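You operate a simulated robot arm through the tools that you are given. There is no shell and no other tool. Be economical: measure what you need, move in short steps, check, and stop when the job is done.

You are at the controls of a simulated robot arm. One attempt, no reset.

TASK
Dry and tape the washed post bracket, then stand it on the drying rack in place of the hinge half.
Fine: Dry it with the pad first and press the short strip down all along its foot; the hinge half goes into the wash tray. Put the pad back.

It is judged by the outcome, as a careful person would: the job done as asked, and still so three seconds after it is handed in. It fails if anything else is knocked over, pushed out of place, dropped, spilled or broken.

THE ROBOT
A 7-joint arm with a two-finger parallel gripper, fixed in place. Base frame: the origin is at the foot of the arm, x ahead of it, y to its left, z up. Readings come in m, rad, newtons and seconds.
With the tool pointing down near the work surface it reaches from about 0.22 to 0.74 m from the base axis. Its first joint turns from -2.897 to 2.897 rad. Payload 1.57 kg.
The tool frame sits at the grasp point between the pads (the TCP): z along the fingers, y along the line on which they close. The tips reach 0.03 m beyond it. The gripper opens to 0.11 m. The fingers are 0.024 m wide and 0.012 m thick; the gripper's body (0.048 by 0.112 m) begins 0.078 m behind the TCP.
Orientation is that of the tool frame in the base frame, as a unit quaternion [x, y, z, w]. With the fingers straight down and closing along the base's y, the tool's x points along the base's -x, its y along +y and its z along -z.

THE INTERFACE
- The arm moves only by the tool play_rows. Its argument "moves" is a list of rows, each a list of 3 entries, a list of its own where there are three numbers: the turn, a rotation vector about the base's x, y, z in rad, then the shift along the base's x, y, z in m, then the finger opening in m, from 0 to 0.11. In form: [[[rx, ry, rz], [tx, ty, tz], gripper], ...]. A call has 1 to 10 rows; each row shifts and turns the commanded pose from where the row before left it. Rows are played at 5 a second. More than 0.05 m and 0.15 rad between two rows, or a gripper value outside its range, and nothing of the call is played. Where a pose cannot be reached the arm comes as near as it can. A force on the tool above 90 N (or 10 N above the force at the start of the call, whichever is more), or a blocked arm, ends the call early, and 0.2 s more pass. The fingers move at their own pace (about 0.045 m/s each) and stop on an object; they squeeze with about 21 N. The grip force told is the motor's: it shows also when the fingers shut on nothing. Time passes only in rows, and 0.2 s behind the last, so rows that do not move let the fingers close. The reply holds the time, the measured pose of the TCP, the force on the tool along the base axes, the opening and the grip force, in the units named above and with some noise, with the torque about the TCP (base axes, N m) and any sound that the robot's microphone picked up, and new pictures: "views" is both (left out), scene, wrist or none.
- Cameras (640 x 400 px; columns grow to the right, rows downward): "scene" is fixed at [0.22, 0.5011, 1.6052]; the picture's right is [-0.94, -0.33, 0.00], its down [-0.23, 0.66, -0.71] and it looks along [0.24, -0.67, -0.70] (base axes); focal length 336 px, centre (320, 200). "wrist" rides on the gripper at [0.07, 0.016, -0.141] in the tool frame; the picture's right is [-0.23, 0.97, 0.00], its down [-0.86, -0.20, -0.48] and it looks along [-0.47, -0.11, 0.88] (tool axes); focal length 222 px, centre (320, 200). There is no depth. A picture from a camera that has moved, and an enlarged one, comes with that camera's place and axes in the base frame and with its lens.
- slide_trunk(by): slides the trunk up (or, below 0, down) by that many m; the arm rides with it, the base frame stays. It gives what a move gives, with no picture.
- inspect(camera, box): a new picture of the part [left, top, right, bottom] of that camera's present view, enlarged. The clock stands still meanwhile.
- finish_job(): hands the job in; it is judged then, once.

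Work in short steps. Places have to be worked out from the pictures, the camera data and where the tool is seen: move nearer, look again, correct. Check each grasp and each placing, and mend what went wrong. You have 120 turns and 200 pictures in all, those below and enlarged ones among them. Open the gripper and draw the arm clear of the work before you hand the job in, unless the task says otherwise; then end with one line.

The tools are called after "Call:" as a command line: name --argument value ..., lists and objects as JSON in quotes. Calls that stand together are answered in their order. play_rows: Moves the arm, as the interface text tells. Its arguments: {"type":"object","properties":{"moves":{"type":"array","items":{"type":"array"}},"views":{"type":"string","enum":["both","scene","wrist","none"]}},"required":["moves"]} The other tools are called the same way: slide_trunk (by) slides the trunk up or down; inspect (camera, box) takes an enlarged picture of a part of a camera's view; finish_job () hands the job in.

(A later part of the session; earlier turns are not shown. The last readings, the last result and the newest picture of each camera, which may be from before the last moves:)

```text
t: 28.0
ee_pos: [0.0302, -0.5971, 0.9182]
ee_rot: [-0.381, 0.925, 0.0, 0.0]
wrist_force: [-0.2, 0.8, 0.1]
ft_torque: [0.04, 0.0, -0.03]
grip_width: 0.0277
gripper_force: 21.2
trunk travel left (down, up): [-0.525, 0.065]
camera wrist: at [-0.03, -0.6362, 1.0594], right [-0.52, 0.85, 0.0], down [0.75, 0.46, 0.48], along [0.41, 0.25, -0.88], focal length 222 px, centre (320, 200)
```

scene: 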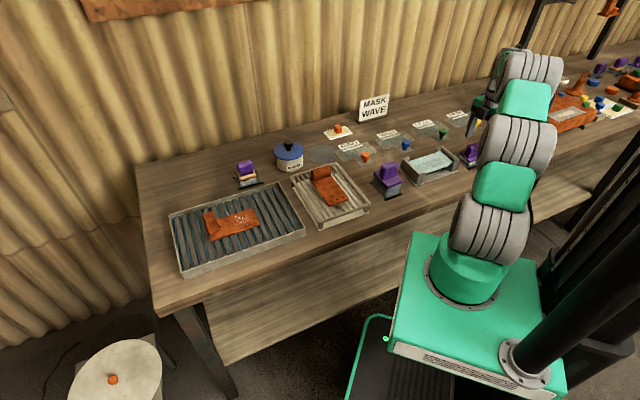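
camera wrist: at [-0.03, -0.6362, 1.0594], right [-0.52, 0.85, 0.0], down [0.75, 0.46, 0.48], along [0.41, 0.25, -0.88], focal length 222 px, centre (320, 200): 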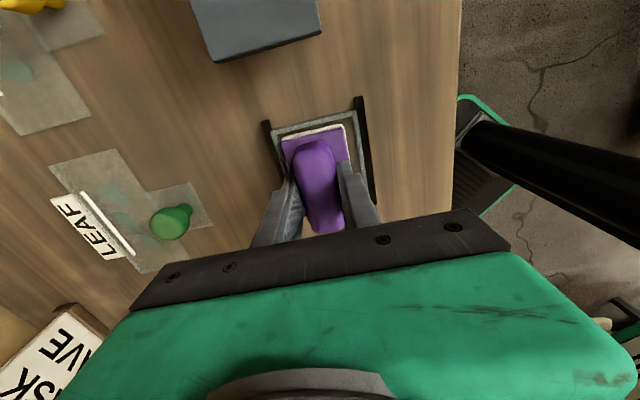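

Gripped at 0.028 m. I lift straight up; this pose (0.030, −0.597, 0.918) is the return pose.

Call:
play_rows --moves '[[[0, 0, 0], [0, 0, 0.01], 0.0], [[0, 0, 0], [0, 0, 0.03], 0.0], [[0, 0, 0], [0, 0, 0.04], 0.0], [[0, 0, 0], [0, 0, 0.04], 0.0], [[0, 0, 0], [0, 0, 0.04], 0.0]]' --views "both"

Call:
inspect --camera "scene" --box '[430, 60, 550, 180]'

Call:
inspect --camera "wrist" --box '[240, 80, 400, 240]'

```text
t: 29.2
ee_pos: [0.0332, -0.5972, 1.0782]
ee_rot: [-0.381, 0.925, 0.0, 0.001]
wrist_force: [0.1, -0.4, -1.3]
ft_torque: [0.04, 0.01, 0.01]
grip_width: 0.0277
gripper_force: 20.9
trunk travel left (down, up): [-0.525, 0.065]
camera wrist: at [-0.0268, -0.6356, 1.2193], right [-0.52, 0.85, 0.0], down [0.75, 0.46, 0.48], along [0.41, 0.25, -0.88], focal length 222 px, centre (320, 200)
```

scene: 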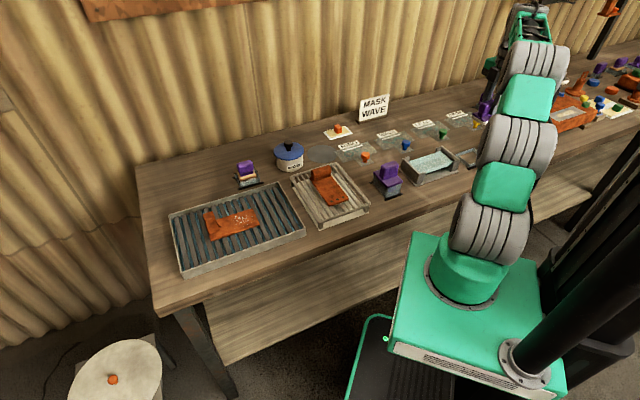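
wrist: 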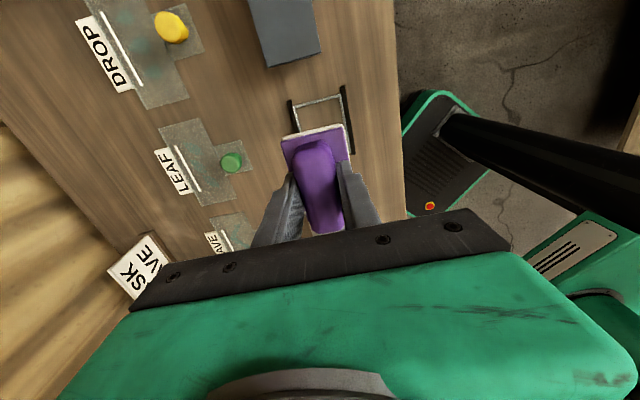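

```text
3.33 times, centred on (490, 120) of scene
camera zoom: at [0.22, 0.5011, 1.6052], right [-0.94, -0.33, 0.0], down [-0.23, 0.66, -0.71], along [0.24, -0.67, -0.7], focal length 1120 px, centre (-247, 467)
```

zoom: 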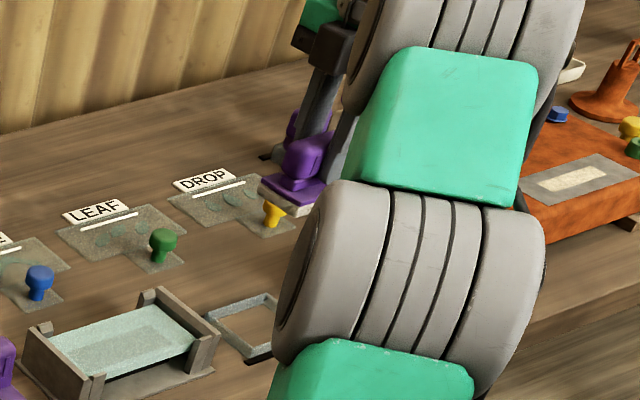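

```text
2.50 times, centred on (320, 160) of wrist
camera zoom: at [-0.0268, -0.6356, 1.2193], right [-0.52, 0.85, 0.0], down [0.75, 0.46, 0.48], along [0.41, 0.25, -0.88], focal length 555 px, centre (320, 300)
```

zoom: 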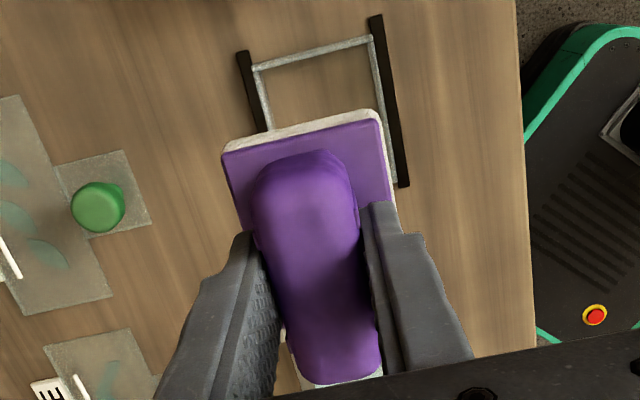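

Pad (white felt) is in hand. I carry it over the wet foot: target (0.645, −0.040).

Call:
play_rows --moves '[[[0, 0, 0], [0.0322, 0.0293, 0], 0.0], [[0, 0, 0], [0.0322, 0.0293, 0], 0.0], [[0, 0, 0], [0.0322, 0.0293, 0], 0.0], [[0, 0, 0], [0.0322, 0.0293, 0], 0.0], [[0, 0, 0], [0.0322, 0.0293, 0], 0.0], [[0, 0, 0], [0.0322, 0.0293, 0], 0.0], [[0, 0, 0], [0.0322, 0.0293, 0], 0.0], [[0, 0, 0], [0.0322, 0.0293, 0], 0.0], [[0, 0, 0], [0.0322, 0.0293, 0], 0.0], [[0, 0, 0], [0.0322, 0.0293, 0], 0.0]]' --views "none"

Call:
play_rows --moves '[[[0, 0, 0], [0.0322, 0.0293, 0], 0.0], [[0, 0, 0], [0.0322, 0.0293, 0], 0.0], [[0, 0, 0], [0.0322, 0.0293, 0], 0.0], [[0, 0, 0], [0.0322, 0.0293, 0], 0.0], [[0, 0, 0], [0.0322, 0.0293, 0], 0.0], [[0, 0, 0], [0.0322, 0.0293, 0], 0.0], [[0, 0, 0], [0.0322, 0.0293, 0], 0.0], [[0, 0, 0], [0.0322, 0.0293, 0], 0.0], [[0, 0, 0], [0.0322, 0.0293, 0], 0.0]]' --views "both"

```text
t: 31.4
ee_pos: [0.352, -0.3031, 1.0764]
ee_rot: [-0.38, 0.925, 0.0, -0.001]
wrist_force: [-0.1, 0.8, -1.5]
ft_torque: [0.01, 0.03, -0.01]
grip_width: 0.0278
gripper_force: 20.8
trunk travel left (down, up): [-0.525, 0.065]
```

```text
t: 33.4
ee_pos: [0.6439, -0.0401, 1.0749]
ee_rot: [-0.38, 0.925, -0.001, 0.0]
wrist_force: [-0.3, -0.9, -1.6]
ft_torque: [0.0, 0.01, 0.0]
grip_width: 0.0275
gripper_force: 20.8
trunk travel left (down, up): [-0.525, 0.065]
camera wrist: at [0.5849, -0.0788, 1.2166], right [-0.52, 0.85, 0.0], down [0.75, 0.46, 0.48], along [0.41, 0.25, -0.88], focal length 222 px, centre (320, 200)
```

scene: 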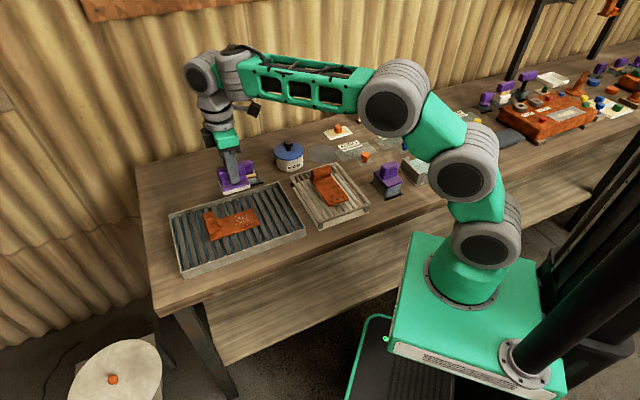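
wrist: 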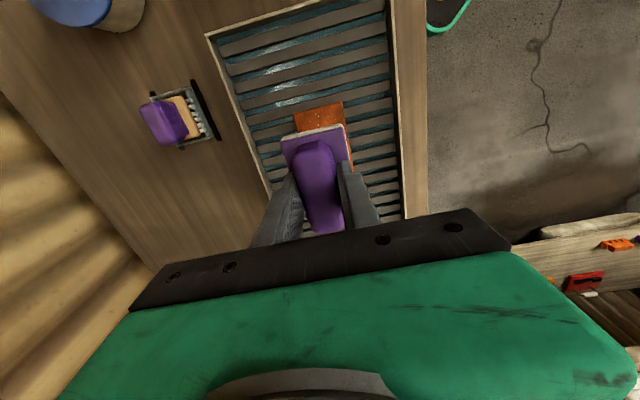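

Alignment agrees with my estimate. I descend toward the foot, staying above the contact height.

Call:
play_rows --moves '[[[0, 0, 0], [0, 0, -0.04], 0.0], [[0, 0, 0], [0, 0, -0.04], 0.0], [[0, 0, 0], [0, 0, -0.03], 0.0]]' --views "both"

Call:
inspect --camera "scene" --box '[170, 150, 310, 270]'

```text
t: 34.2
ee_pos: [0.6426, -0.0416, 0.9639]
ee_rot: [-0.381, 0.925, 0.0, 0.001]
wrist_force: [0.3, -0.4, -1.2]
ft_torque: [0.02, -0.01, 0.0]
grip_width: 0.0279
gripper_force: 21.0
trunk travel left (down, up): [-0.525, 0.065]
camera wrist: at [0.5807, -0.0797, 1.1064], right [-0.52, 0.85, 0.0], down [0.75, 0.46, 0.48], along [0.41, 0.25, -0.88], focal length 222 px, centre (320, 200)
```

scene: 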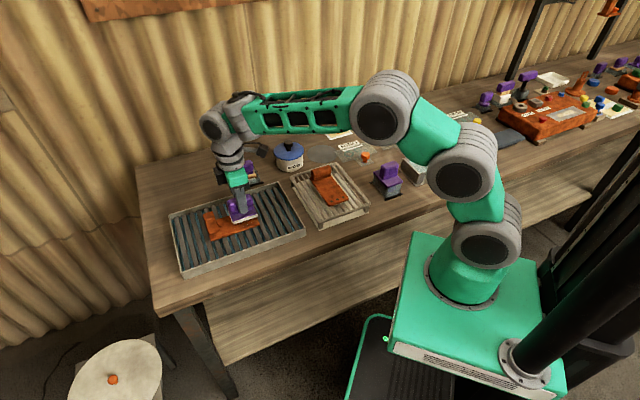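
wrist: 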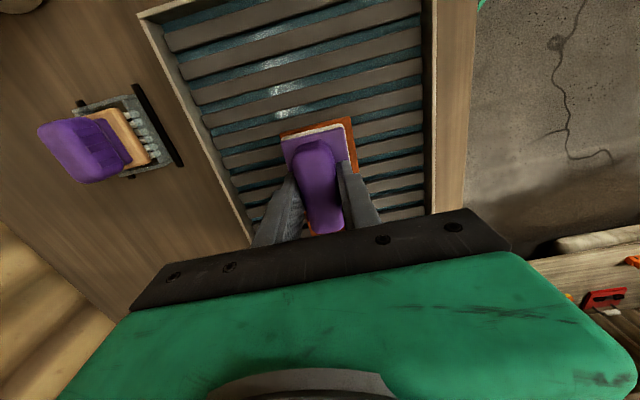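

```text
3.33 times, centred on (240, 210) of scene
camera zoom: at [0.22, 0.5011, 1.6052], right [-0.94, -0.33, 0.0], down [-0.23, 0.66, -0.71], along [0.24, -0.67, -0.7], focal length 1120 px, centre (587, 167)
```

zoom: 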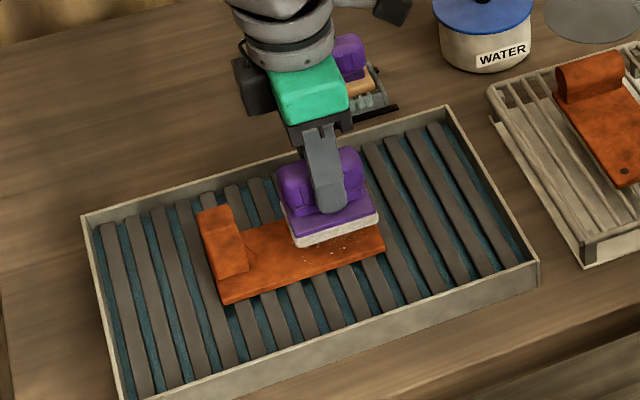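

Call:
play_rows --moves '[[[0, 0, 0], [0, 0, -0.006], 0.0], [[0, 0, 0], [0, 0, -0.006], 0.0], [[0, 0, 0], [0, 0, -0.005], 0.0]]' --views "none"

Call:
play_rows --moves '[[[0, 0, 0], [0, 0, -0.003], 0.0], [[0, 0, 0], [0, 0, -0.003], 0.0]]' --views "none"

Call:
play_rows --moves '[[[0, 0, 0], [0, 0, -0.002], 0.0], [[0, 0, 0], [0, 0, -0.002], 0.0]]' --views "none"

```text
t: 35.0
ee_pos: [0.6414, -0.0411, 0.9504]
ee_rot: [-0.381, 0.925, 0.0, 0.0]
wrist_force: [0.4, -0.5, -1.7]
ft_torque: [-0.02, 0.03, 0.0]
grip_width: 0.0276
gripper_force: 20.7
trunk travel left (down, up): [-0.525, 0.065]
```

```text
t: 35.6
ee_pos: [0.6403, -0.0412, 0.9476]
ee_rot: [-0.38, 0.925, -0.001, 0.002]
wrist_force: [-4.8, -0.3, 14.0]
ft_torque: [-0.17, 0.72, -0.02]
grip_width: 0.0277
gripper_force: 21.1
trunk travel left (down, up): [-0.525, 0.065]
```

```text
t: 36.2
ee_pos: [0.6422, -0.0418, 0.9451]
ee_rot: [-0.38, 0.925, -0.002, 0.005]
wrist_force: [-5.3, 1.9, 32.5]
ft_torque: [0.31, 0.29, -0.06]
grip_width: 0.0276
gripper_force: 20.8
trunk travel left (down, up): [-0.525, 0.065]
```

Contact at TCP z ≈ 0.948. I ease the pressure a little and wipe along and across the wet patch.

Call:
play_rows --moves '[[[0, 0, 0], [0, 0, 0.002], 0.0], [[0, 0, 0], [0.0071, 0.0071, 0], 0.0], [[0, 0, 0], [0.0071, 0.0071, 0], 0.0], [[0, 0, 0], [0.0071, -0.0071, 0], 0.0], [[0, 0, 0], [-0.0071, -0.0071, 0], 0.0], [[0, 0, 0], [-0.0071, -0.0071, 0], 0.0], [[0, 0, 0], [-0.0071, -0.0071, 0], 0.0], [[0, 0, 0], [-0.0071, 0.0071, 0], 0.0], [[0, 0, 0], [-0.0071, 0.0071, 0], 0.0]]' --views "scene"

Call:
inspect --camera "scene" --box '[170, 150, 310, 270]'

```text
t: 38.2
ee_pos: [0.6272, -0.0437, 0.9441]
ee_rot: [-0.379, 0.925, -0.001, 0.001]
wrist_force: [5.7, -9.8, 14.9]
ft_torque: [-0.33, -0.04, -0.03]
grip_width: 0.0278
gripper_force: 21.0
trunk travel left (down, up): [-0.525, 0.065]
```

scene: 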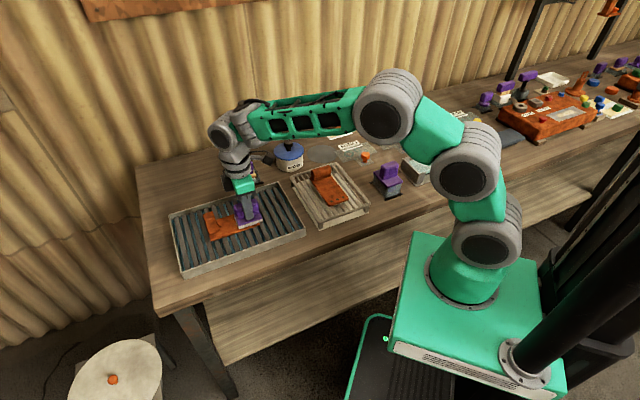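

```text
3.33 times, centred on (240, 210) of scene
camera zoom: at [0.22, 0.5011, 1.6052], right [-0.94, -0.33, 0.0], down [-0.23, 0.66, -0.71], along [0.24, -0.67, -0.7], focal length 1120 px, centre (587, 167)
```

zoom: 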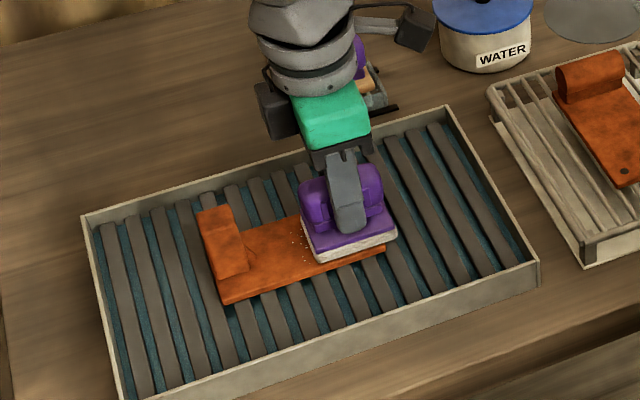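

The bracket stayed put; a few drops remain toward the post. I continue wiping that way.

Call:
play_rows --moves '[[[0, 0, 0], [0.0071, 0.0071, 0], 0.0], [[0, 0, 0], [0.0071, 0.0071, 0], 0.0], [[0, 0, 0], [0.0071, 0.0071, 0], 0.0], [[0, 0, 0], [0.0071, 0.0071, 0], 0.0], [[0, 0, 0], [0.0071, -0.0071, 0], 0.0], [[0, 0, 0], [0.0071, -0.0071, 0], 0.0], [[0, 0, 0], [-0.0071, -0.0071, 0], 0.0], [[0, 0, 0], [-0.0071, -0.0071, 0], 0.0], [[0, 0, 0], [-0.0071, -0.0071, 0], 0.0], [[0, 0, 0], [-0.0071, -0.0071, 0], 0.0]]' --views "none"

Call:
play_rows --moves '[[[0, 0, 0], [0, 0, 0.02], 0.0], [[0, 0, 0], [0, 0, 0.04], 0.0], [[0, 0, 0], [-0.035, -0.03, 0.01], 0.0], [[0, 0, 0], [-0.035, -0.03, 0.01], 0.0]]' --views "both"

Call:
inspect --camera "scene" --box '[170, 150, 310, 270]'

```text
t: 40.4
ee_pos: [0.6407, -0.0549, 0.9438]
ee_rot: [-0.381, 0.925, 0.0, 0.002]
wrist_force: [5.7, 4.6, 13.3]
ft_torque: [0.28, -0.32, 0.02]
grip_width: 0.0277
gripper_force: 20.6
trunk travel left (down, up): [-0.525, 0.065]
```

```text
t: 41.4
ee_pos: [0.5725, -0.1134, 1.0219]
ee_rot: [-0.38, 0.925, -0.001, 0.0]
wrist_force: [-0.4, 0.0, -1.4]
ft_torque: [0.0, 0.01, 0.01]
grip_width: 0.0278
gripper_force: 20.6
trunk travel left (down, up): [-0.525, 0.065]
camera wrist: at [0.5127, -0.1526, 1.1624], right [-0.52, 0.85, 0.0], down [0.75, 0.46, 0.48], along [0.41, 0.25, -0.88], focal length 222 px, centre (320, 200)
```

scene: 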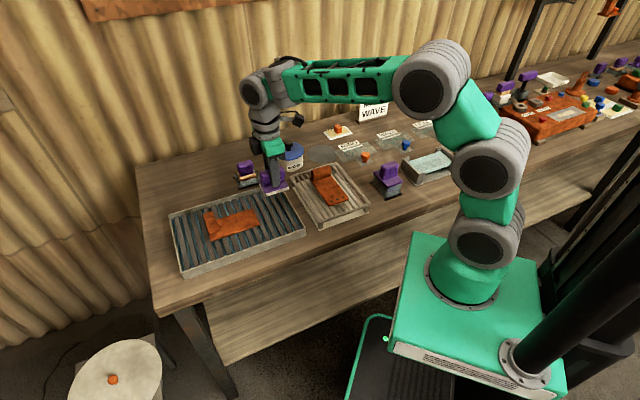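
wrist: 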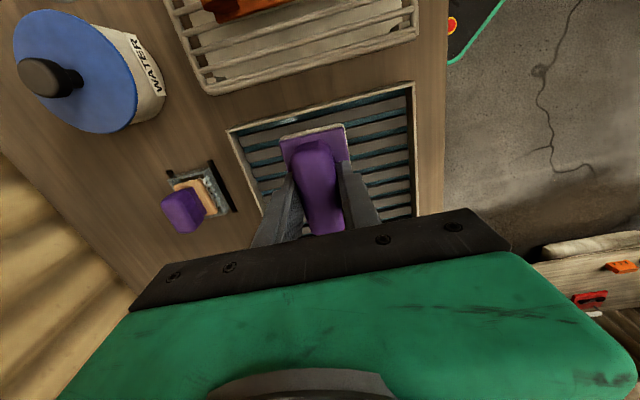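

```text
3.33 times, centred on (240, 210) of scene
camera zoom: at [0.22, 0.5011, 1.6052], right [-0.94, -0.33, 0.0], down [-0.23, 0.66, -0.71], along [0.24, -0.67, -0.7], focal length 1120 px, centre (587, 167)
```

zoom: 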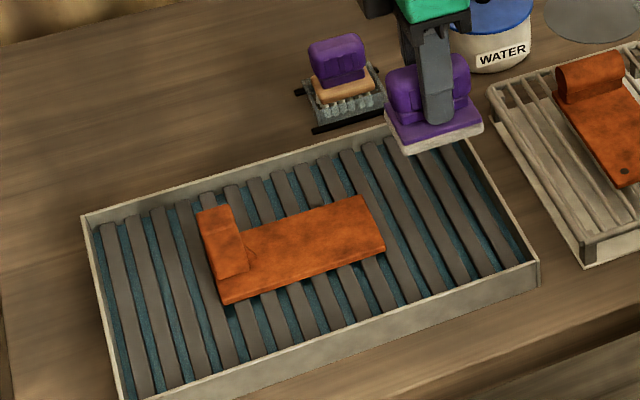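

All drops are gone. I carry the pad back above its holder.

Call:
play_rows --moves '[[[0, 0, 0], [0, 0, 0.048], 0.0], [[0, 0, 0], [-0.0319, -0.0284, 0], 0.0], [[0, 0, 0], [-0.0319, -0.0284, 0], 0.0], [[0, 0, 0], [-0.0319, -0.0284, 0], 0.0], [[0, 0, 0], [-0.0319, -0.0284, 0], 0.0], [[0, 0, 0], [-0.0319, -0.0284, 0], 0.0], [[0, 0, 0], [-0.0319, -0.0284, 0], 0.0], [[0, 0, 0], [-0.0319, -0.0284, 0], 0.0], [[0, 0, 0], [-0.0319, -0.0284, 0], 0.0]]' --views "none"

Call:
play_rows --moves '[[[0, 0, 0], [-0.0319, -0.0284, 0], 0.0], [[0, 0, 0], [-0.0319, -0.0284, 0], 0.0], [[0, 0, 0], [-0.0319, -0.0284, 0], 0.0], [[0, 0, 0], [-0.0319, -0.0284, 0], 0.0], [[0, 0, 0], [-0.0319, -0.0284, 0], 0.0], [[0, 0, 0], [-0.0319, -0.0284, 0], 0.0], [[0, 0, 0], [-0.0319, -0.0284, 0], 0.0], [[0, 0, 0], [-0.0319, -0.0284, 0], 0.0], [[0, 0, 0], [-0.032, -0.0285, 0], 0.0]]' --views "wrist"

```text
t: 43.4
ee_pos: [0.3149, -0.3424, 1.0733]
ee_rot: [-0.381, 0.925, 0.0, -0.001]
wrist_force: [0.2, 0.6, -1.2]
ft_torque: [-0.03, 0.02, 0.0]
grip_width: 0.0277
gripper_force: 21.1
trunk travel left (down, up): [-0.525, 0.065]
```

```text
t: 45.4
ee_pos: [0.0289, -0.5987, 1.0709]
ee_rot: [-0.38, 0.925, 0.0, 0.001]
wrist_force: [0.1, 0.1, -1.3]
ft_torque: [-0.01, -0.03, 0.03]
grip_width: 0.0278
gripper_force: 21.9
trunk travel left (down, up): [-0.525, 0.065]
camera wrist: at [-0.0301, -0.6388, 1.2128], right [-0.52, 0.85, 0.0], down [0.75, 0.46, 0.48], along [0.41, 0.25, -0.88], focal length 222 px, centre (320, 200)
```

wrist: 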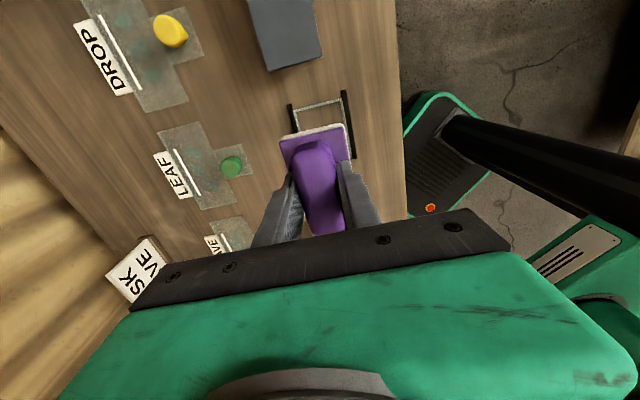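

Pad sits unchanged in the grip. Descending to just above the holder.

Call:
play_rows --moves '[[[0, 0, 0], [0.001, 0.0015, -0.04], 0.0], [[0, 0, 0], [0, 0, -0.04], 0.0], [[0, 0, 0], [0, 0, -0.04], 0.0], [[0, 0, 0], [0, 0, -0.01], 0.0]]' --views "wrist"

Call:
inspect --camera "wrist" --box '[240, 80, 400, 240]'

```text
t: 46.4
ee_pos: [0.0295, -0.5961, 0.9402]
ee_rot: [-0.38, 0.925, 0.0, 0.0]
wrist_force: [0.2, 0.1, -1.9]
ft_torque: [-0.02, 0.0, 0.04]
grip_width: 0.0278
gripper_force: 20.5
trunk travel left (down, up): [-0.525, 0.065]
camera wrist: at [-0.0293, -0.6348, 1.0816], right [-0.52, 0.85, 0.0], down [0.75, 0.46, 0.48], along [0.41, 0.25, -0.88], focal length 222 px, centre (320, 200)
```

wrist: 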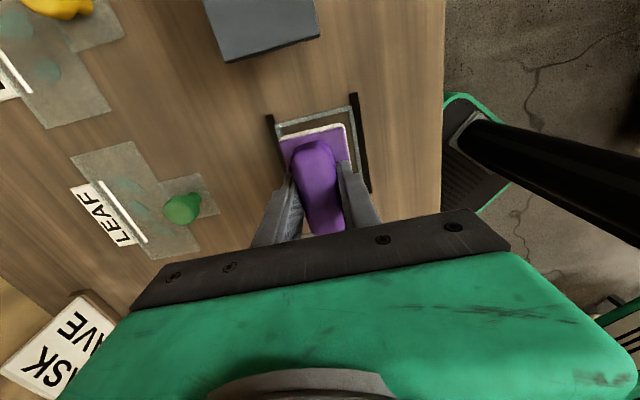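

```text
2.50 times, centred on (320, 160) of wrist
camera zoom: at [-0.0293, -0.6348, 1.0816], right [-0.52, 0.85, 0.0], down [0.75, 0.46, 0.48], along [0.41, 0.25, -0.88], focal length 555 px, centre (320, 300)
```

zoom: 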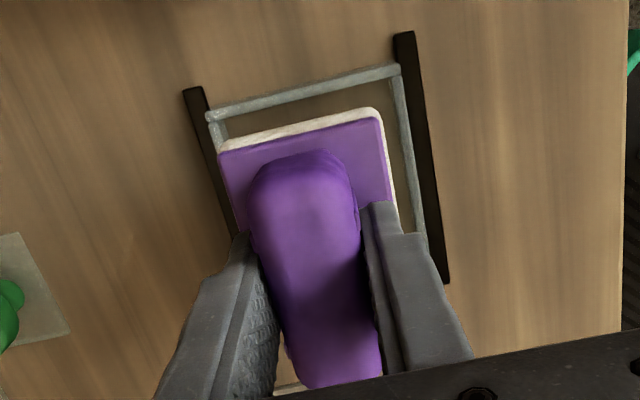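

Call:
play_rows --moves '[[[0, 0, 0], [0.0005, -0.0008, -0.008], 0.0], [[0, 0, 0], [0, 0, -0.008], 0.0], [[0, 0, 0], [0, 0, -0.005], 0.0]]' --views "wrist"

Call:
inspect --camera "wrist" --box '[240, 80, 400, 240]'

```text
t: 47.2
ee_pos: [0.0287, -0.5967, 0.9259]
ee_rot: [-0.38, 0.925, -0.004, -0.003]
wrist_force: [-2.8, 10.2, 31.8]
ft_torque: [-0.28, -0.43, 0.15]
grip_width: 0.0283
gripper_force: 21.3
trunk travel left (down, up): [-0.525, 0.065]
camera wrist: at [-0.0296, -0.6342, 1.0678], right [-0.52, 0.85, -0.01], down [0.75, 0.46, 0.47], along [0.41, 0.24, -0.88], focal length 222 px, centre (320, 200)
```

wrist: 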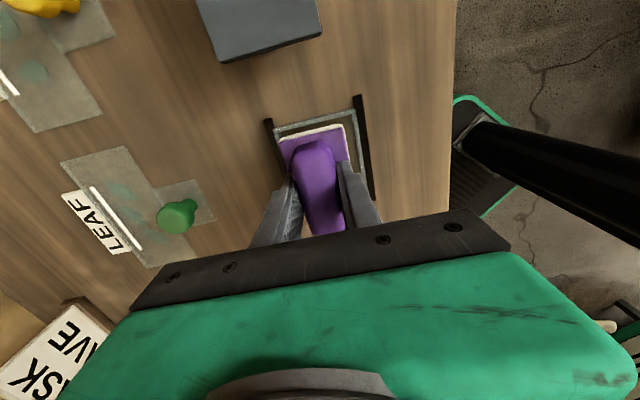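

```text
2.50 times, centred on (320, 160) of wrist
camera zoom: at [-0.0296, -0.6342, 1.0678], right [-0.52, 0.85, -0.01], down [0.75, 0.46, 0.47], along [0.41, 0.24, -0.88], focal length 555 px, centre (320, 300)
```

zoom: 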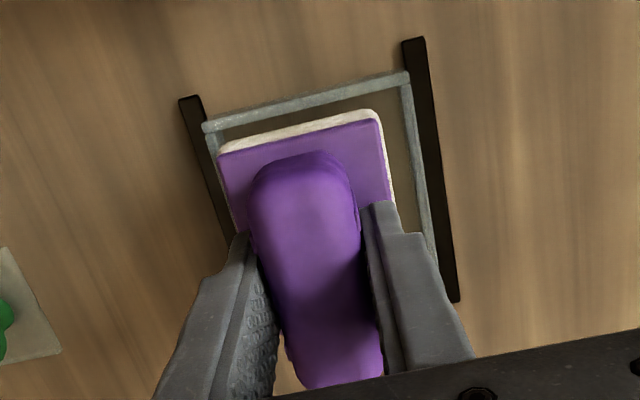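

The felt caught the rim slightly. I lift a little, shift ~2.5 mm, and lower again.

Call:
play_rows --moves '[[[0, 0, 0], [0, 0, 0.012], 0.0], [[0, 0, 0], [-0.0022, 0.0012, 0], 0.0], [[0, 0, 0], [0, 0, -0.006], 0.0], [[0, 0, 0], [0, 0, -0.004], 0.0]]' --views "wrist"

Call:
inspect --camera "wrist" --box '[240, 80, 400, 240]'

```text
t: 48.2
ee_pos: [0.0283, -0.5971, 0.9211]
ee_rot: [-0.38, 0.925, 0.0, 0.0]
wrist_force: [-0.1, -0.3, -1.0]
ft_torque: [0.01, -0.03, -0.01]
grip_width: 0.0276
gripper_force: 20.9
trunk travel left (down, up): [-0.525, 0.065]
camera wrist: at [-0.0311, -0.6352, 1.0626], right [-0.52, 0.85, 0.0], down [0.75, 0.46, 0.48], along [0.41, 0.25, -0.88], focal length 222 px, centre (320, 200)
```

wrist: 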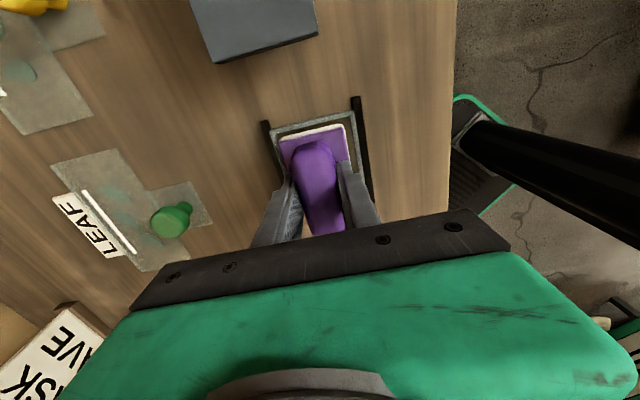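

```text
2.50 times, centred on (320, 160) of wrist
camera zoom: at [-0.0311, -0.6352, 1.0626], right [-0.52, 0.85, 0.0], down [0.75, 0.46, 0.48], along [0.41, 0.25, -0.88], focal length 555 px, centre (320, 300)
```

zoom: 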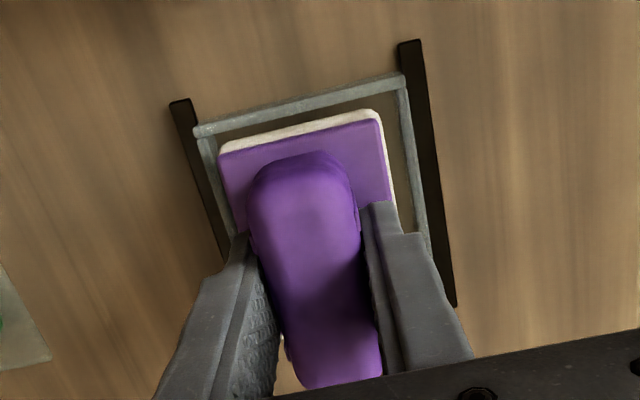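

It now dropped inside the rim without force (0.921). I lower the last few millimetres and release.

Call:
play_rows --moves '[[[0, 0, 0], [0, 0, -0.003], 0.0], [[0, 0, 0], [0, 0, -0.001], 0.0], [[0, 0, 0], [0, 0, 0], 0.0]]' --views "none"

Call:
play_rows --moves '[[[0, 0, 0], [0, 0, 0], 0.08], [[0, 0, 0], [0, 0, 0], 0.08], [[0, 0, 0], [0, 0, 0], 0.08], [[0, 0, 0], [0, 0, 0.04], 0.08], [[0, 0, 0], [0, 0, 0.04], 0.08], [[0, 0, 0], [0, 0, 0.04], 0.08], [[0, 0, 0], [0, 0, 0.04], 0.08]]' --views "wrist"

Call:
inspect --camera "wrist" --box '[240, 60, 400, 200]'

```text
t: 49.0
ee_pos: [0.0285, -0.5979, 0.9174]
ee_rot: [-0.381, 0.925, 0.0, 0.0]
wrist_force: [0.0, 0.2, -1.3]
ft_torque: [-0.02, -0.01, 0.0]
grip_width: 0.0275
gripper_force: 20.6
trunk travel left (down, up): [-0.525, 0.065]
```

```text
t: 50.6
ee_pos: [0.0286, -0.595, 1.0753]
ee_rot: [-0.38, 0.925, 0.0, 0.0]
wrist_force: [-0.4, 0.0, 0.3]
ft_torque: [-0.01, 0.01, -0.01]
grip_width: 0.0799
gripper_force: 0.0
trunk travel left (down, up): [-0.525, 0.065]
camera wrist: at [-0.0306, -0.6341, 1.2177], right [-0.52, 0.85, 0.0], down [0.75, 0.46, 0.48], along [0.41, 0.25, -0.88], focal length 222 px, centre (320, 200)
```

wrist: 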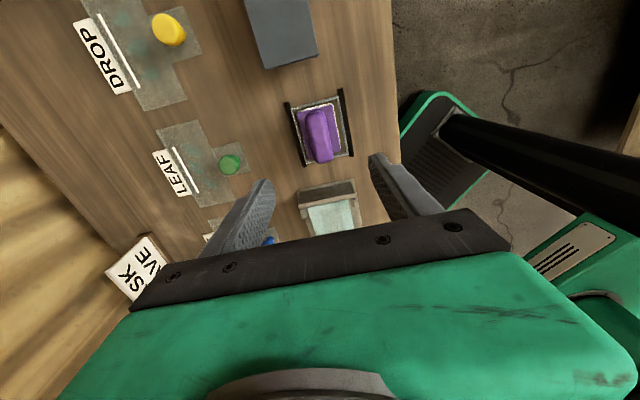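

```text
2.86 times, centred on (320, 130) of wrist
camera zoom: at [-0.0306, -0.6341, 1.2177], right [-0.52, 0.85, 0.0], down [0.75, 0.46, 0.48], along [0.41, 0.25, -0.88], focal length 635 px, centre (320, 400)
```

zoom: 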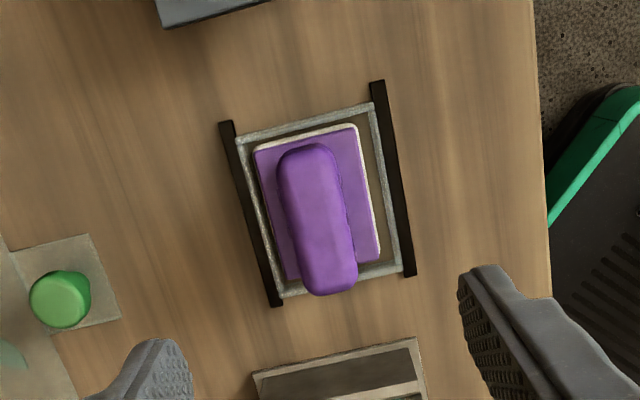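

Pad is back in its holder. Now the tape strip at ≈ (0.53, −0.593): I move above it, turning so the fingers close along the strip's length, and test the reach.

Call:
play_rows --moves '[[[0, 0, -0.143], [0.045, 0, 0], 0.08], [[0, 0, -0.143], [0.045, 0, 0], 0.08], [[0, 0, -0.143], [0.045, 0, 0], 0.08], [[0, 0, -0.143], [0.045, 0.01, 0], 0.08], [[0, 0, -0.143], [0.045, 0.01, 0], 0.08], [[0, 0, -0.143], [0.045, 0.01, 0], 0.08], [[0, 0, -0.143], [0.045, 0.01, 0], 0.08], [[0, 0, -0.143], [0.04, 0.01, 0], 0.08], [[0, 0, -0.143], [0.04, 0, 0], 0.08], [[0, 0, -0.143], [0.03, -0.01, 0], 0.08]]' --views "none"

Call:
play_rows --moves '[[[0, 0, -0.143], [0.02, -0.01, 0], 0.08], [[0, 0, 0], [0.02, -0.015, 0], 0.08]]' --views "wrist"

```text
t: 52.8
ee_pos: [0.4375, -0.531, 1.0715]
ee_rot: [0.32, 0.948, 0.0, 0.001]
wrist_force: [0.2, 0.5, 0.9]
ft_torque: [0.01, 0.03, -0.01]
grip_width: 0.08
gripper_force: 0.0
out of reach, approached as far as the arm can: row 10
trunk travel left (down, up): [-0.525, 0.065]
```

```text
t: 53.4
ee_pos: [0.452, -0.5338, 1.0654]
ee_rot: [0.387, 0.922, -0.001, 0.0]
wrist_force: [0.0, -0.5, 0.0]
ft_torque: [0.0, -0.04, 0.0]
grip_width: 0.08
gripper_force: 0.0
out of reach, approached as far as the arm can: row 1, 2
trunk travel left (down, up): [-0.525, 0.065]
camera wrist: at [0.416, -0.4738, 1.2082], right [0.85, 0.52, 0.0], down [0.46, -0.75, 0.48], along [0.25, -0.41, -0.88], focal length 222 px, centre (320, 200)
```

wrist: 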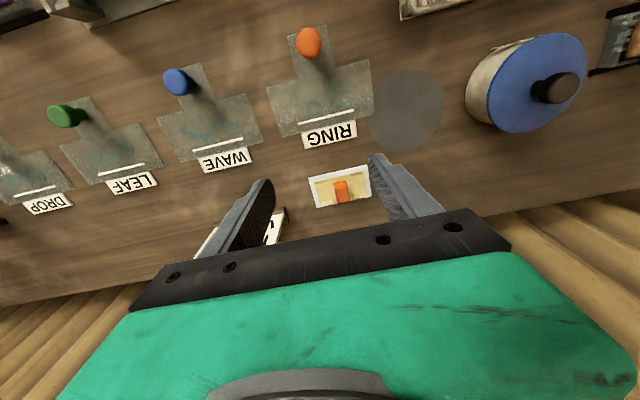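

The vertical tool tops out at 0.70 m here; the tile is at 0.79 m. I tilt the fingers outward about 0.42 rad (about the closing axis) and lower to reach it.

Call:
play_rows --moves '[[[-0.099, -0.099, 0], [0, 0, -0.015], 0.08], [[-0.099, -0.099, 0], [0, 0, -0.015], 0.08], [[-0.099, -0.099, 0], [0.01, -0.01, -0.015], 0.08], [[0, 0, 0], [0.015, -0.015, -0.015], 0.08]]' --views "wrist"

```text
t: 54.4
ee_pos: [0.4769, -0.5586, 1.0049]
ee_rot: [0.377, 0.902, -0.079, 0.193]
wrist_force: [-0.2, 0.1, 1.0]
ft_torque: [0.02, -0.01, -0.02]
grip_width: 0.0801
gripper_force: 0.2
trunk travel left (down, up): [-0.525, 0.065]
camera wrist: at [0.4045, -0.4625, 1.1063], right [0.84, 0.54, 0.1], down [0.27, -0.56, 0.79], along [0.47, -0.63, -0.61], focal length 222 px, centre (320, 200)
```

wrist: 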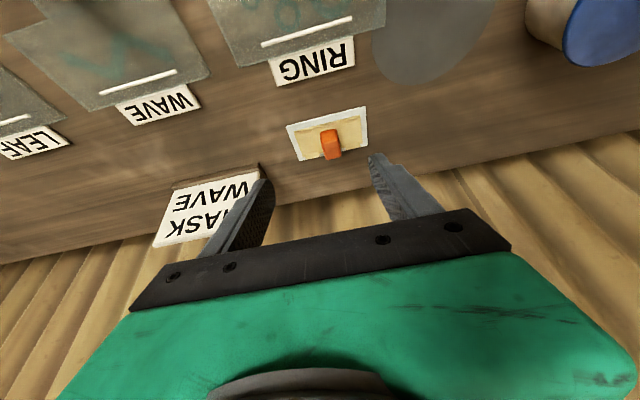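

Call:
inspect --camera "wrist" --box '[270, 80, 390, 180]'

Call:
inspect --camera "scene" --box '[310, 90, 410, 160]'

```text
4.00 times, centred on (330, 130) of wrist
camera zoom: at [0.4045, -0.4625, 1.1063], right [0.84, 0.54, 0.1], down [0.27, -0.56, 0.79], along [0.47, -0.63, -0.61], focal length 888 px, centre (280, 480)
```

zoom: 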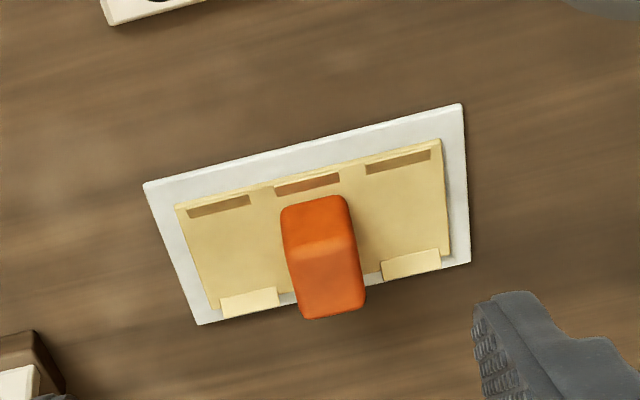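

```text
5.71 times, centred on (360, 125) of scene
camera zoom: at [0.22, 0.5011, 1.6052], right [-0.94, -0.33, 0.0], down [-0.23, 0.66, -0.71], along [0.24, -0.67, -0.7], focal length 1920 px, centre (91, 629)
```

zoom: 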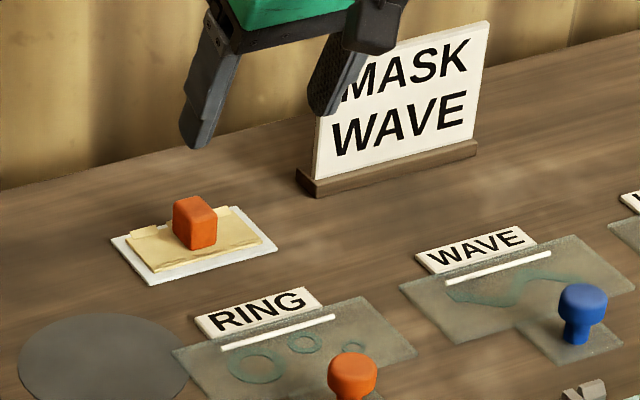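

Block centre triangulates to ≈ (0.537, −0.600, 0.87). I move the tilted gripper over it and lower to ~0.94.

Call:
play_rows --moves '[[[0, 0, 0], [0.027, -0.018, -0.01], 0.07], [[0, 0, 0], [0.02, -0.018, -0.025], 0.07], [[0, 0, 0], [0.0, 0.0, -0.025], 0.07]]' --views "wrist"

Call:
inspect --camera "scene" --box '[310, 90, 410, 160]'

```text
t: 55.2
ee_pos: [0.5255, -0.5971, 0.9455]
ee_rot: [0.377, 0.902, -0.079, 0.194]
wrist_force: [0.5, 0.1, -0.4]
ft_torque: [0.01, 0.0, 0.02]
grip_width: 0.0699
gripper_force: 0.0
trunk travel left (down, up): [-0.525, 0.065]
camera wrist: at [0.4524, -0.4996, 1.0463], right [0.84, 0.54, 0.1], down [0.27, -0.56, 0.79], along [0.47, -0.63, -0.61], focal length 222 px, centre (320, 200)
```

wrist: 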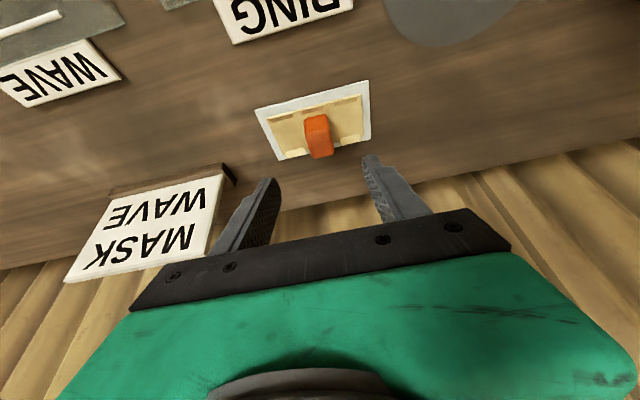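

```text
5.71 times, centred on (360, 125) of scene
camera zoom: at [0.22, 0.5011, 1.6052], right [-0.94, -0.33, 0.0], down [-0.23, 0.66, -0.71], along [0.24, -0.67, -0.7], focal length 1920 px, centre (91, 629)
```

zoom: 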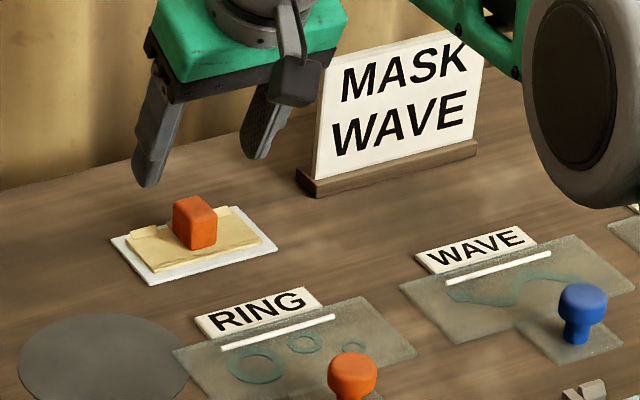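

Positions agree (block ≈ (0.534, −0.600)). Small e1 correction, then lower to ≈0.899 in small steps watching the force.

Call:
play_rows --moves '[[[0, 0, 0], [0.0035, 0.0035, -0.02], 0.07], [[0, 0, 0], [0, 0, -0.015], 0.07], [[0, 0, 0], [0, 0, -0.011], 0.07]]' --views "wrist"

Call:
inspect --camera "scene" --box '[310, 90, 410, 160]'

Call:
inspect --camera "wrist" --box '[240, 90, 420, 240]'

```text
t: 56.0
ee_pos: [0.5284, -0.5922, 0.8999]
ee_rot: [0.377, 0.903, -0.078, 0.193]
wrist_force: [-0.1, 0.1, 0.0]
ft_torque: [-0.01, -0.01, 0.03]
grip_width: 0.0703
gripper_force: 0.1
trunk travel left (down, up): [-0.525, 0.065]
camera wrist: at [0.455, -0.496, 1.0005], right [0.84, 0.54, 0.1], down [0.27, -0.56, 0.78], along [0.47, -0.63, -0.61], focal length 222 px, centre (320, 200)
```

wrist: 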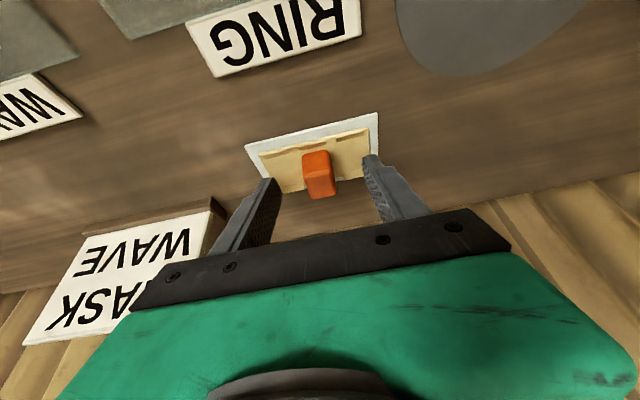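

```text
5.71 times, centred on (360, 125) of scene
camera zoom: at [0.22, 0.5011, 1.6052], right [-0.94, -0.33, 0.0], down [-0.23, 0.66, -0.71], along [0.24, -0.67, -0.7], focal length 1920 px, centre (91, 629)
```

zoom: 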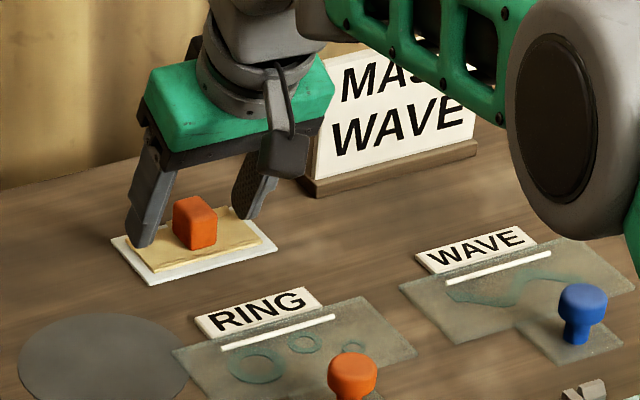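

```text
2.67 times, centred on (330, 165) of wrist
camera zoom: at [0.455, -0.496, 1.0005], right [0.84, 0.54, 0.1], down [0.27, -0.56, 0.78], along [0.47, -0.63, -0.61], focal length 592 px, centre (293, 293)
```

zoom: 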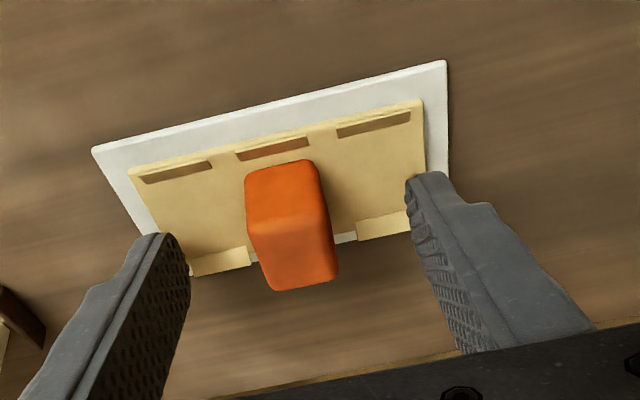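

Fingers straddle the block well. Close.

Call:
play_rows --moves '[[[0, 0, 0], [0, 0, 0], 0.03], [[0, 0, 0], [0, 0, 0], 0.01], [[0, 0, 0], [0, 0, 0], 0.0], [[0, 0, 0], [0, 0, 0], 0.0], [[0, 0, 0], [0, 0, 0], 0.0]]' --views "wrist"

Call:
inspect --camera "wrist" --box '[240, 90, 420, 240]'

Call:
inspect --camera "scene" --box '[310, 90, 410, 160]'

```text
t: 57.2
ee_pos: [0.5268, -0.5926, 0.901]
ee_rot: [0.378, 0.902, -0.079, 0.193]
wrist_force: [1.0, 0.7, 0.1]
ft_torque: [0.01, 0.0, 0.0]
grip_width: 0.021
gripper_force: 20.9
trunk travel left (down, up): [-0.525, 0.065]
camera wrist: at [0.455, -0.496, 1.0009], right [0.84, 0.54, 0.1], down [0.27, -0.56, 0.79], along [0.47, -0.63, -0.61], focal length 222 px, centre (320, 200)
```

wrist: 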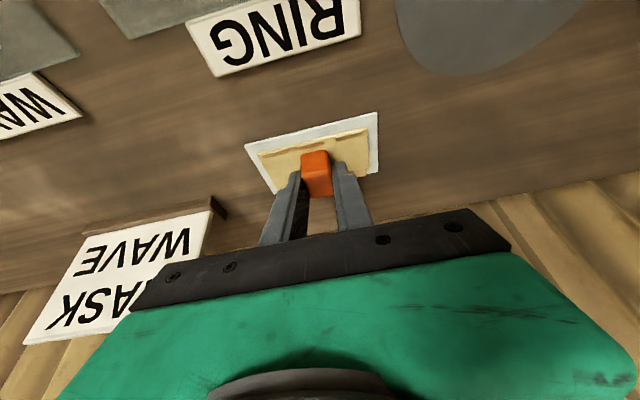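

```text
2.67 times, centred on (330, 165) of wrist
camera zoom: at [0.455, -0.496, 1.0009], right [0.84, 0.54, 0.1], down [0.27, -0.56, 0.79], along [0.47, -0.63, -0.61], focal length 592 px, centre (293, 293)
```

zoom: 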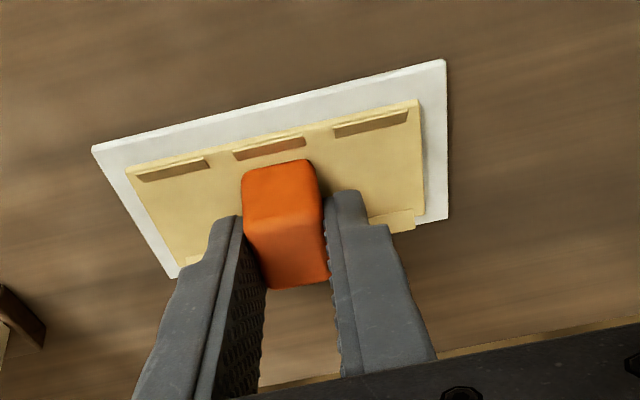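

```text
5.71 times, centred on (360, 125) of scene
camera zoom: at [0.22, 0.5011, 1.6052], right [-0.94, -0.33, 0.0], down [-0.23, 0.66, -0.71], along [0.24, -0.67, -0.7], focal length 1920 px, centre (91, 629)
```

zoom: 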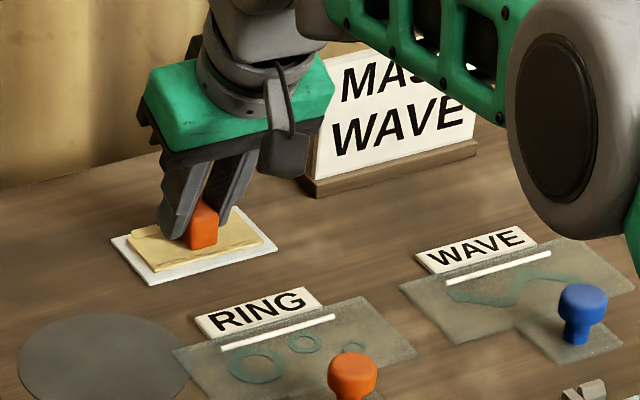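

Gripped (0.021 m). Lift slowly then draw back toward the robot.

Call:
play_rows --moves '[[[0, 0, 0], [0, 0, 0.006], 0.0], [[0, 0, 0], [0, 0, 0.01], 0.0], [[0, 0, 0], [0, 0, 0.02], 0.0], [[0, 0, 0], [-0.01, 0.01, 0.03], 0.0]]' --views "wrist"

Call:
inspect --camera "scene" --box '[310, 90, 410, 160]'

Call:
inspect --camera "wrist" --box '[240, 90, 420, 240]'

```text
t: 58.2
ee_pos: [0.5161, -0.5806, 0.9659]
ee_rot: [0.377, 0.903, -0.079, 0.192]
wrist_force: [-0.1, 0.4, -0.3]
ft_torque: [-0.06, 0.02, 0.05]
grip_width: 0.021
gripper_force: 21.5
trunk travel left (down, up): [-0.525, 0.065]
camera wrist: at [0.4448, -0.4847, 1.0666], right [0.84, 0.54, 0.1], down [0.27, -0.56, 0.78], along [0.47, -0.63, -0.61], focal length 222 px, centre (320, 200)
```

wrist: 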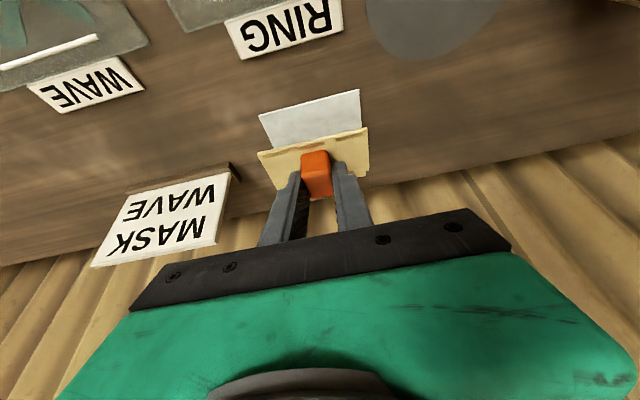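

```text
5.71 times, centred on (360, 125) of scene
camera zoom: at [0.22, 0.5011, 1.6052], right [-0.94, -0.33, 0.0], down [-0.23, 0.66, -0.71], along [0.24, -0.67, -0.7], focal length 1920 px, centre (91, 629)
```

zoom: 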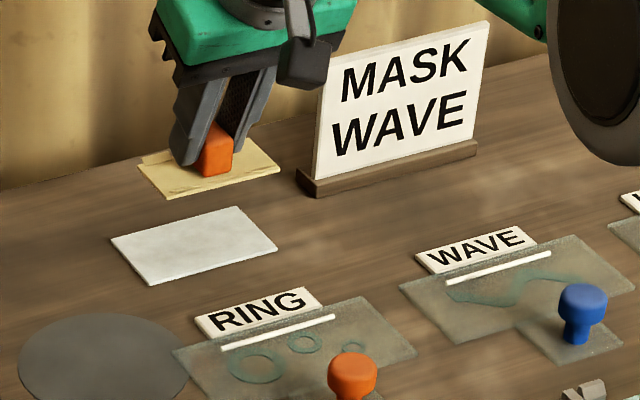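

```text
2.67 times, centred on (330, 165) of wrist
camera zoom: at [0.4448, -0.4847, 1.0666], right [0.84, 0.54, 0.1], down [0.27, -0.56, 0.78], along [0.47, -0.63, -0.61], focal length 592 px, centre (293, 293)
```

zoom: 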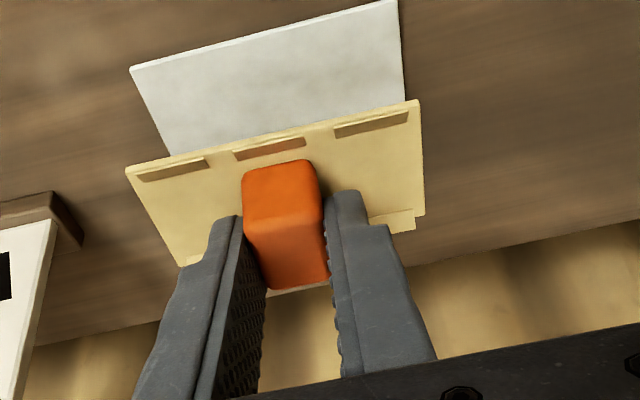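

The strip came off its backing cleanly. I draw back, rise, and carry it toward the wash tray, keeping the orientation.

Call:
play_rows --moves '[[[0, 0, 0], [-0.015, 0.02, 0.03], 0.0], [[0, 0, 0], [-0.015, 0.025, 0.03], 0.0], [[0, 0, 0], [-0.005, 0.04, 0.015], 0.0], [[0, 0, 0], [0, 0.045, 0.01], 0.0], [[0, 0, 0], [0, 0.048, 0], 0.0], [[0, 0, 0], [0, 0.048, 0], 0.0], [[0, 0, 0], [0, 0.048, 0], 0.0], [[0, 0, 0], [0.01, 0.045, 0], 0.0], [[0, 0, 0], [0.02, 0.042, 0], 0.0], [[0, 0, 0], [0.02, 0.042, 0], 0.0]]' --views "none"

Call:
play_rows --moves '[[[0, 0, 0], [0.03, 0.035, 0], 0.0], [[0, 0, 0], [0.03, 0.035, 0], 0.0], [[0, 0, 0], [0.03, 0.035, 0], 0.0]]' --views "both"

```text
t: 60.4
ee_pos: [0.5328, -0.1769, 1.0505]
ee_rot: [0.378, 0.902, -0.08, 0.194]
wrist_force: [-0.2, -0.5, -0.6]
ft_torque: [0.02, 0.01, 0.0]
grip_width: 0.021
gripper_force: 21.4
trunk travel left (down, up): [-0.525, 0.065]
```

```text
t: 61.2
ee_pos: [0.6212, -0.0739, 1.051]
ee_rot: [0.378, 0.902, -0.079, 0.192]
wrist_force: [-0.7, 0.6, 0.2]
ft_torque: [-0.01, 0.01, 0.01]
grip_width: 0.0208
gripper_force: 21.7
trunk travel left (down, up): [-0.525, 0.065]
camera wrist: at [0.5492, 0.0231, 1.1507], right [0.84, 0.54, 0.09], down [0.27, -0.56, 0.78], along [0.47, -0.63, -0.61], focal length 222 px, centre (320, 200)
```

scene: 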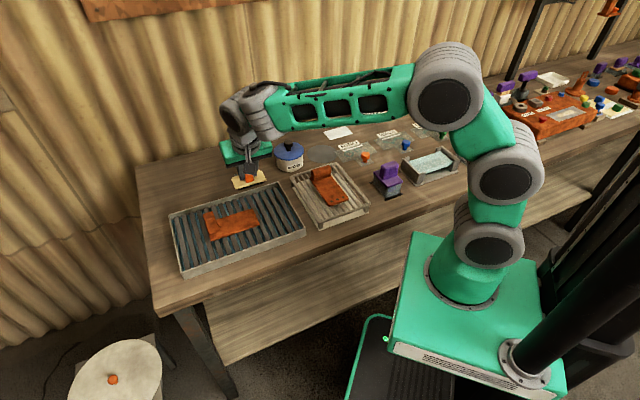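
wrist: 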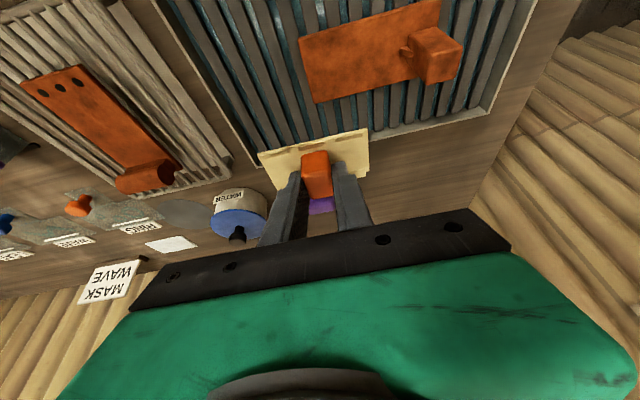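

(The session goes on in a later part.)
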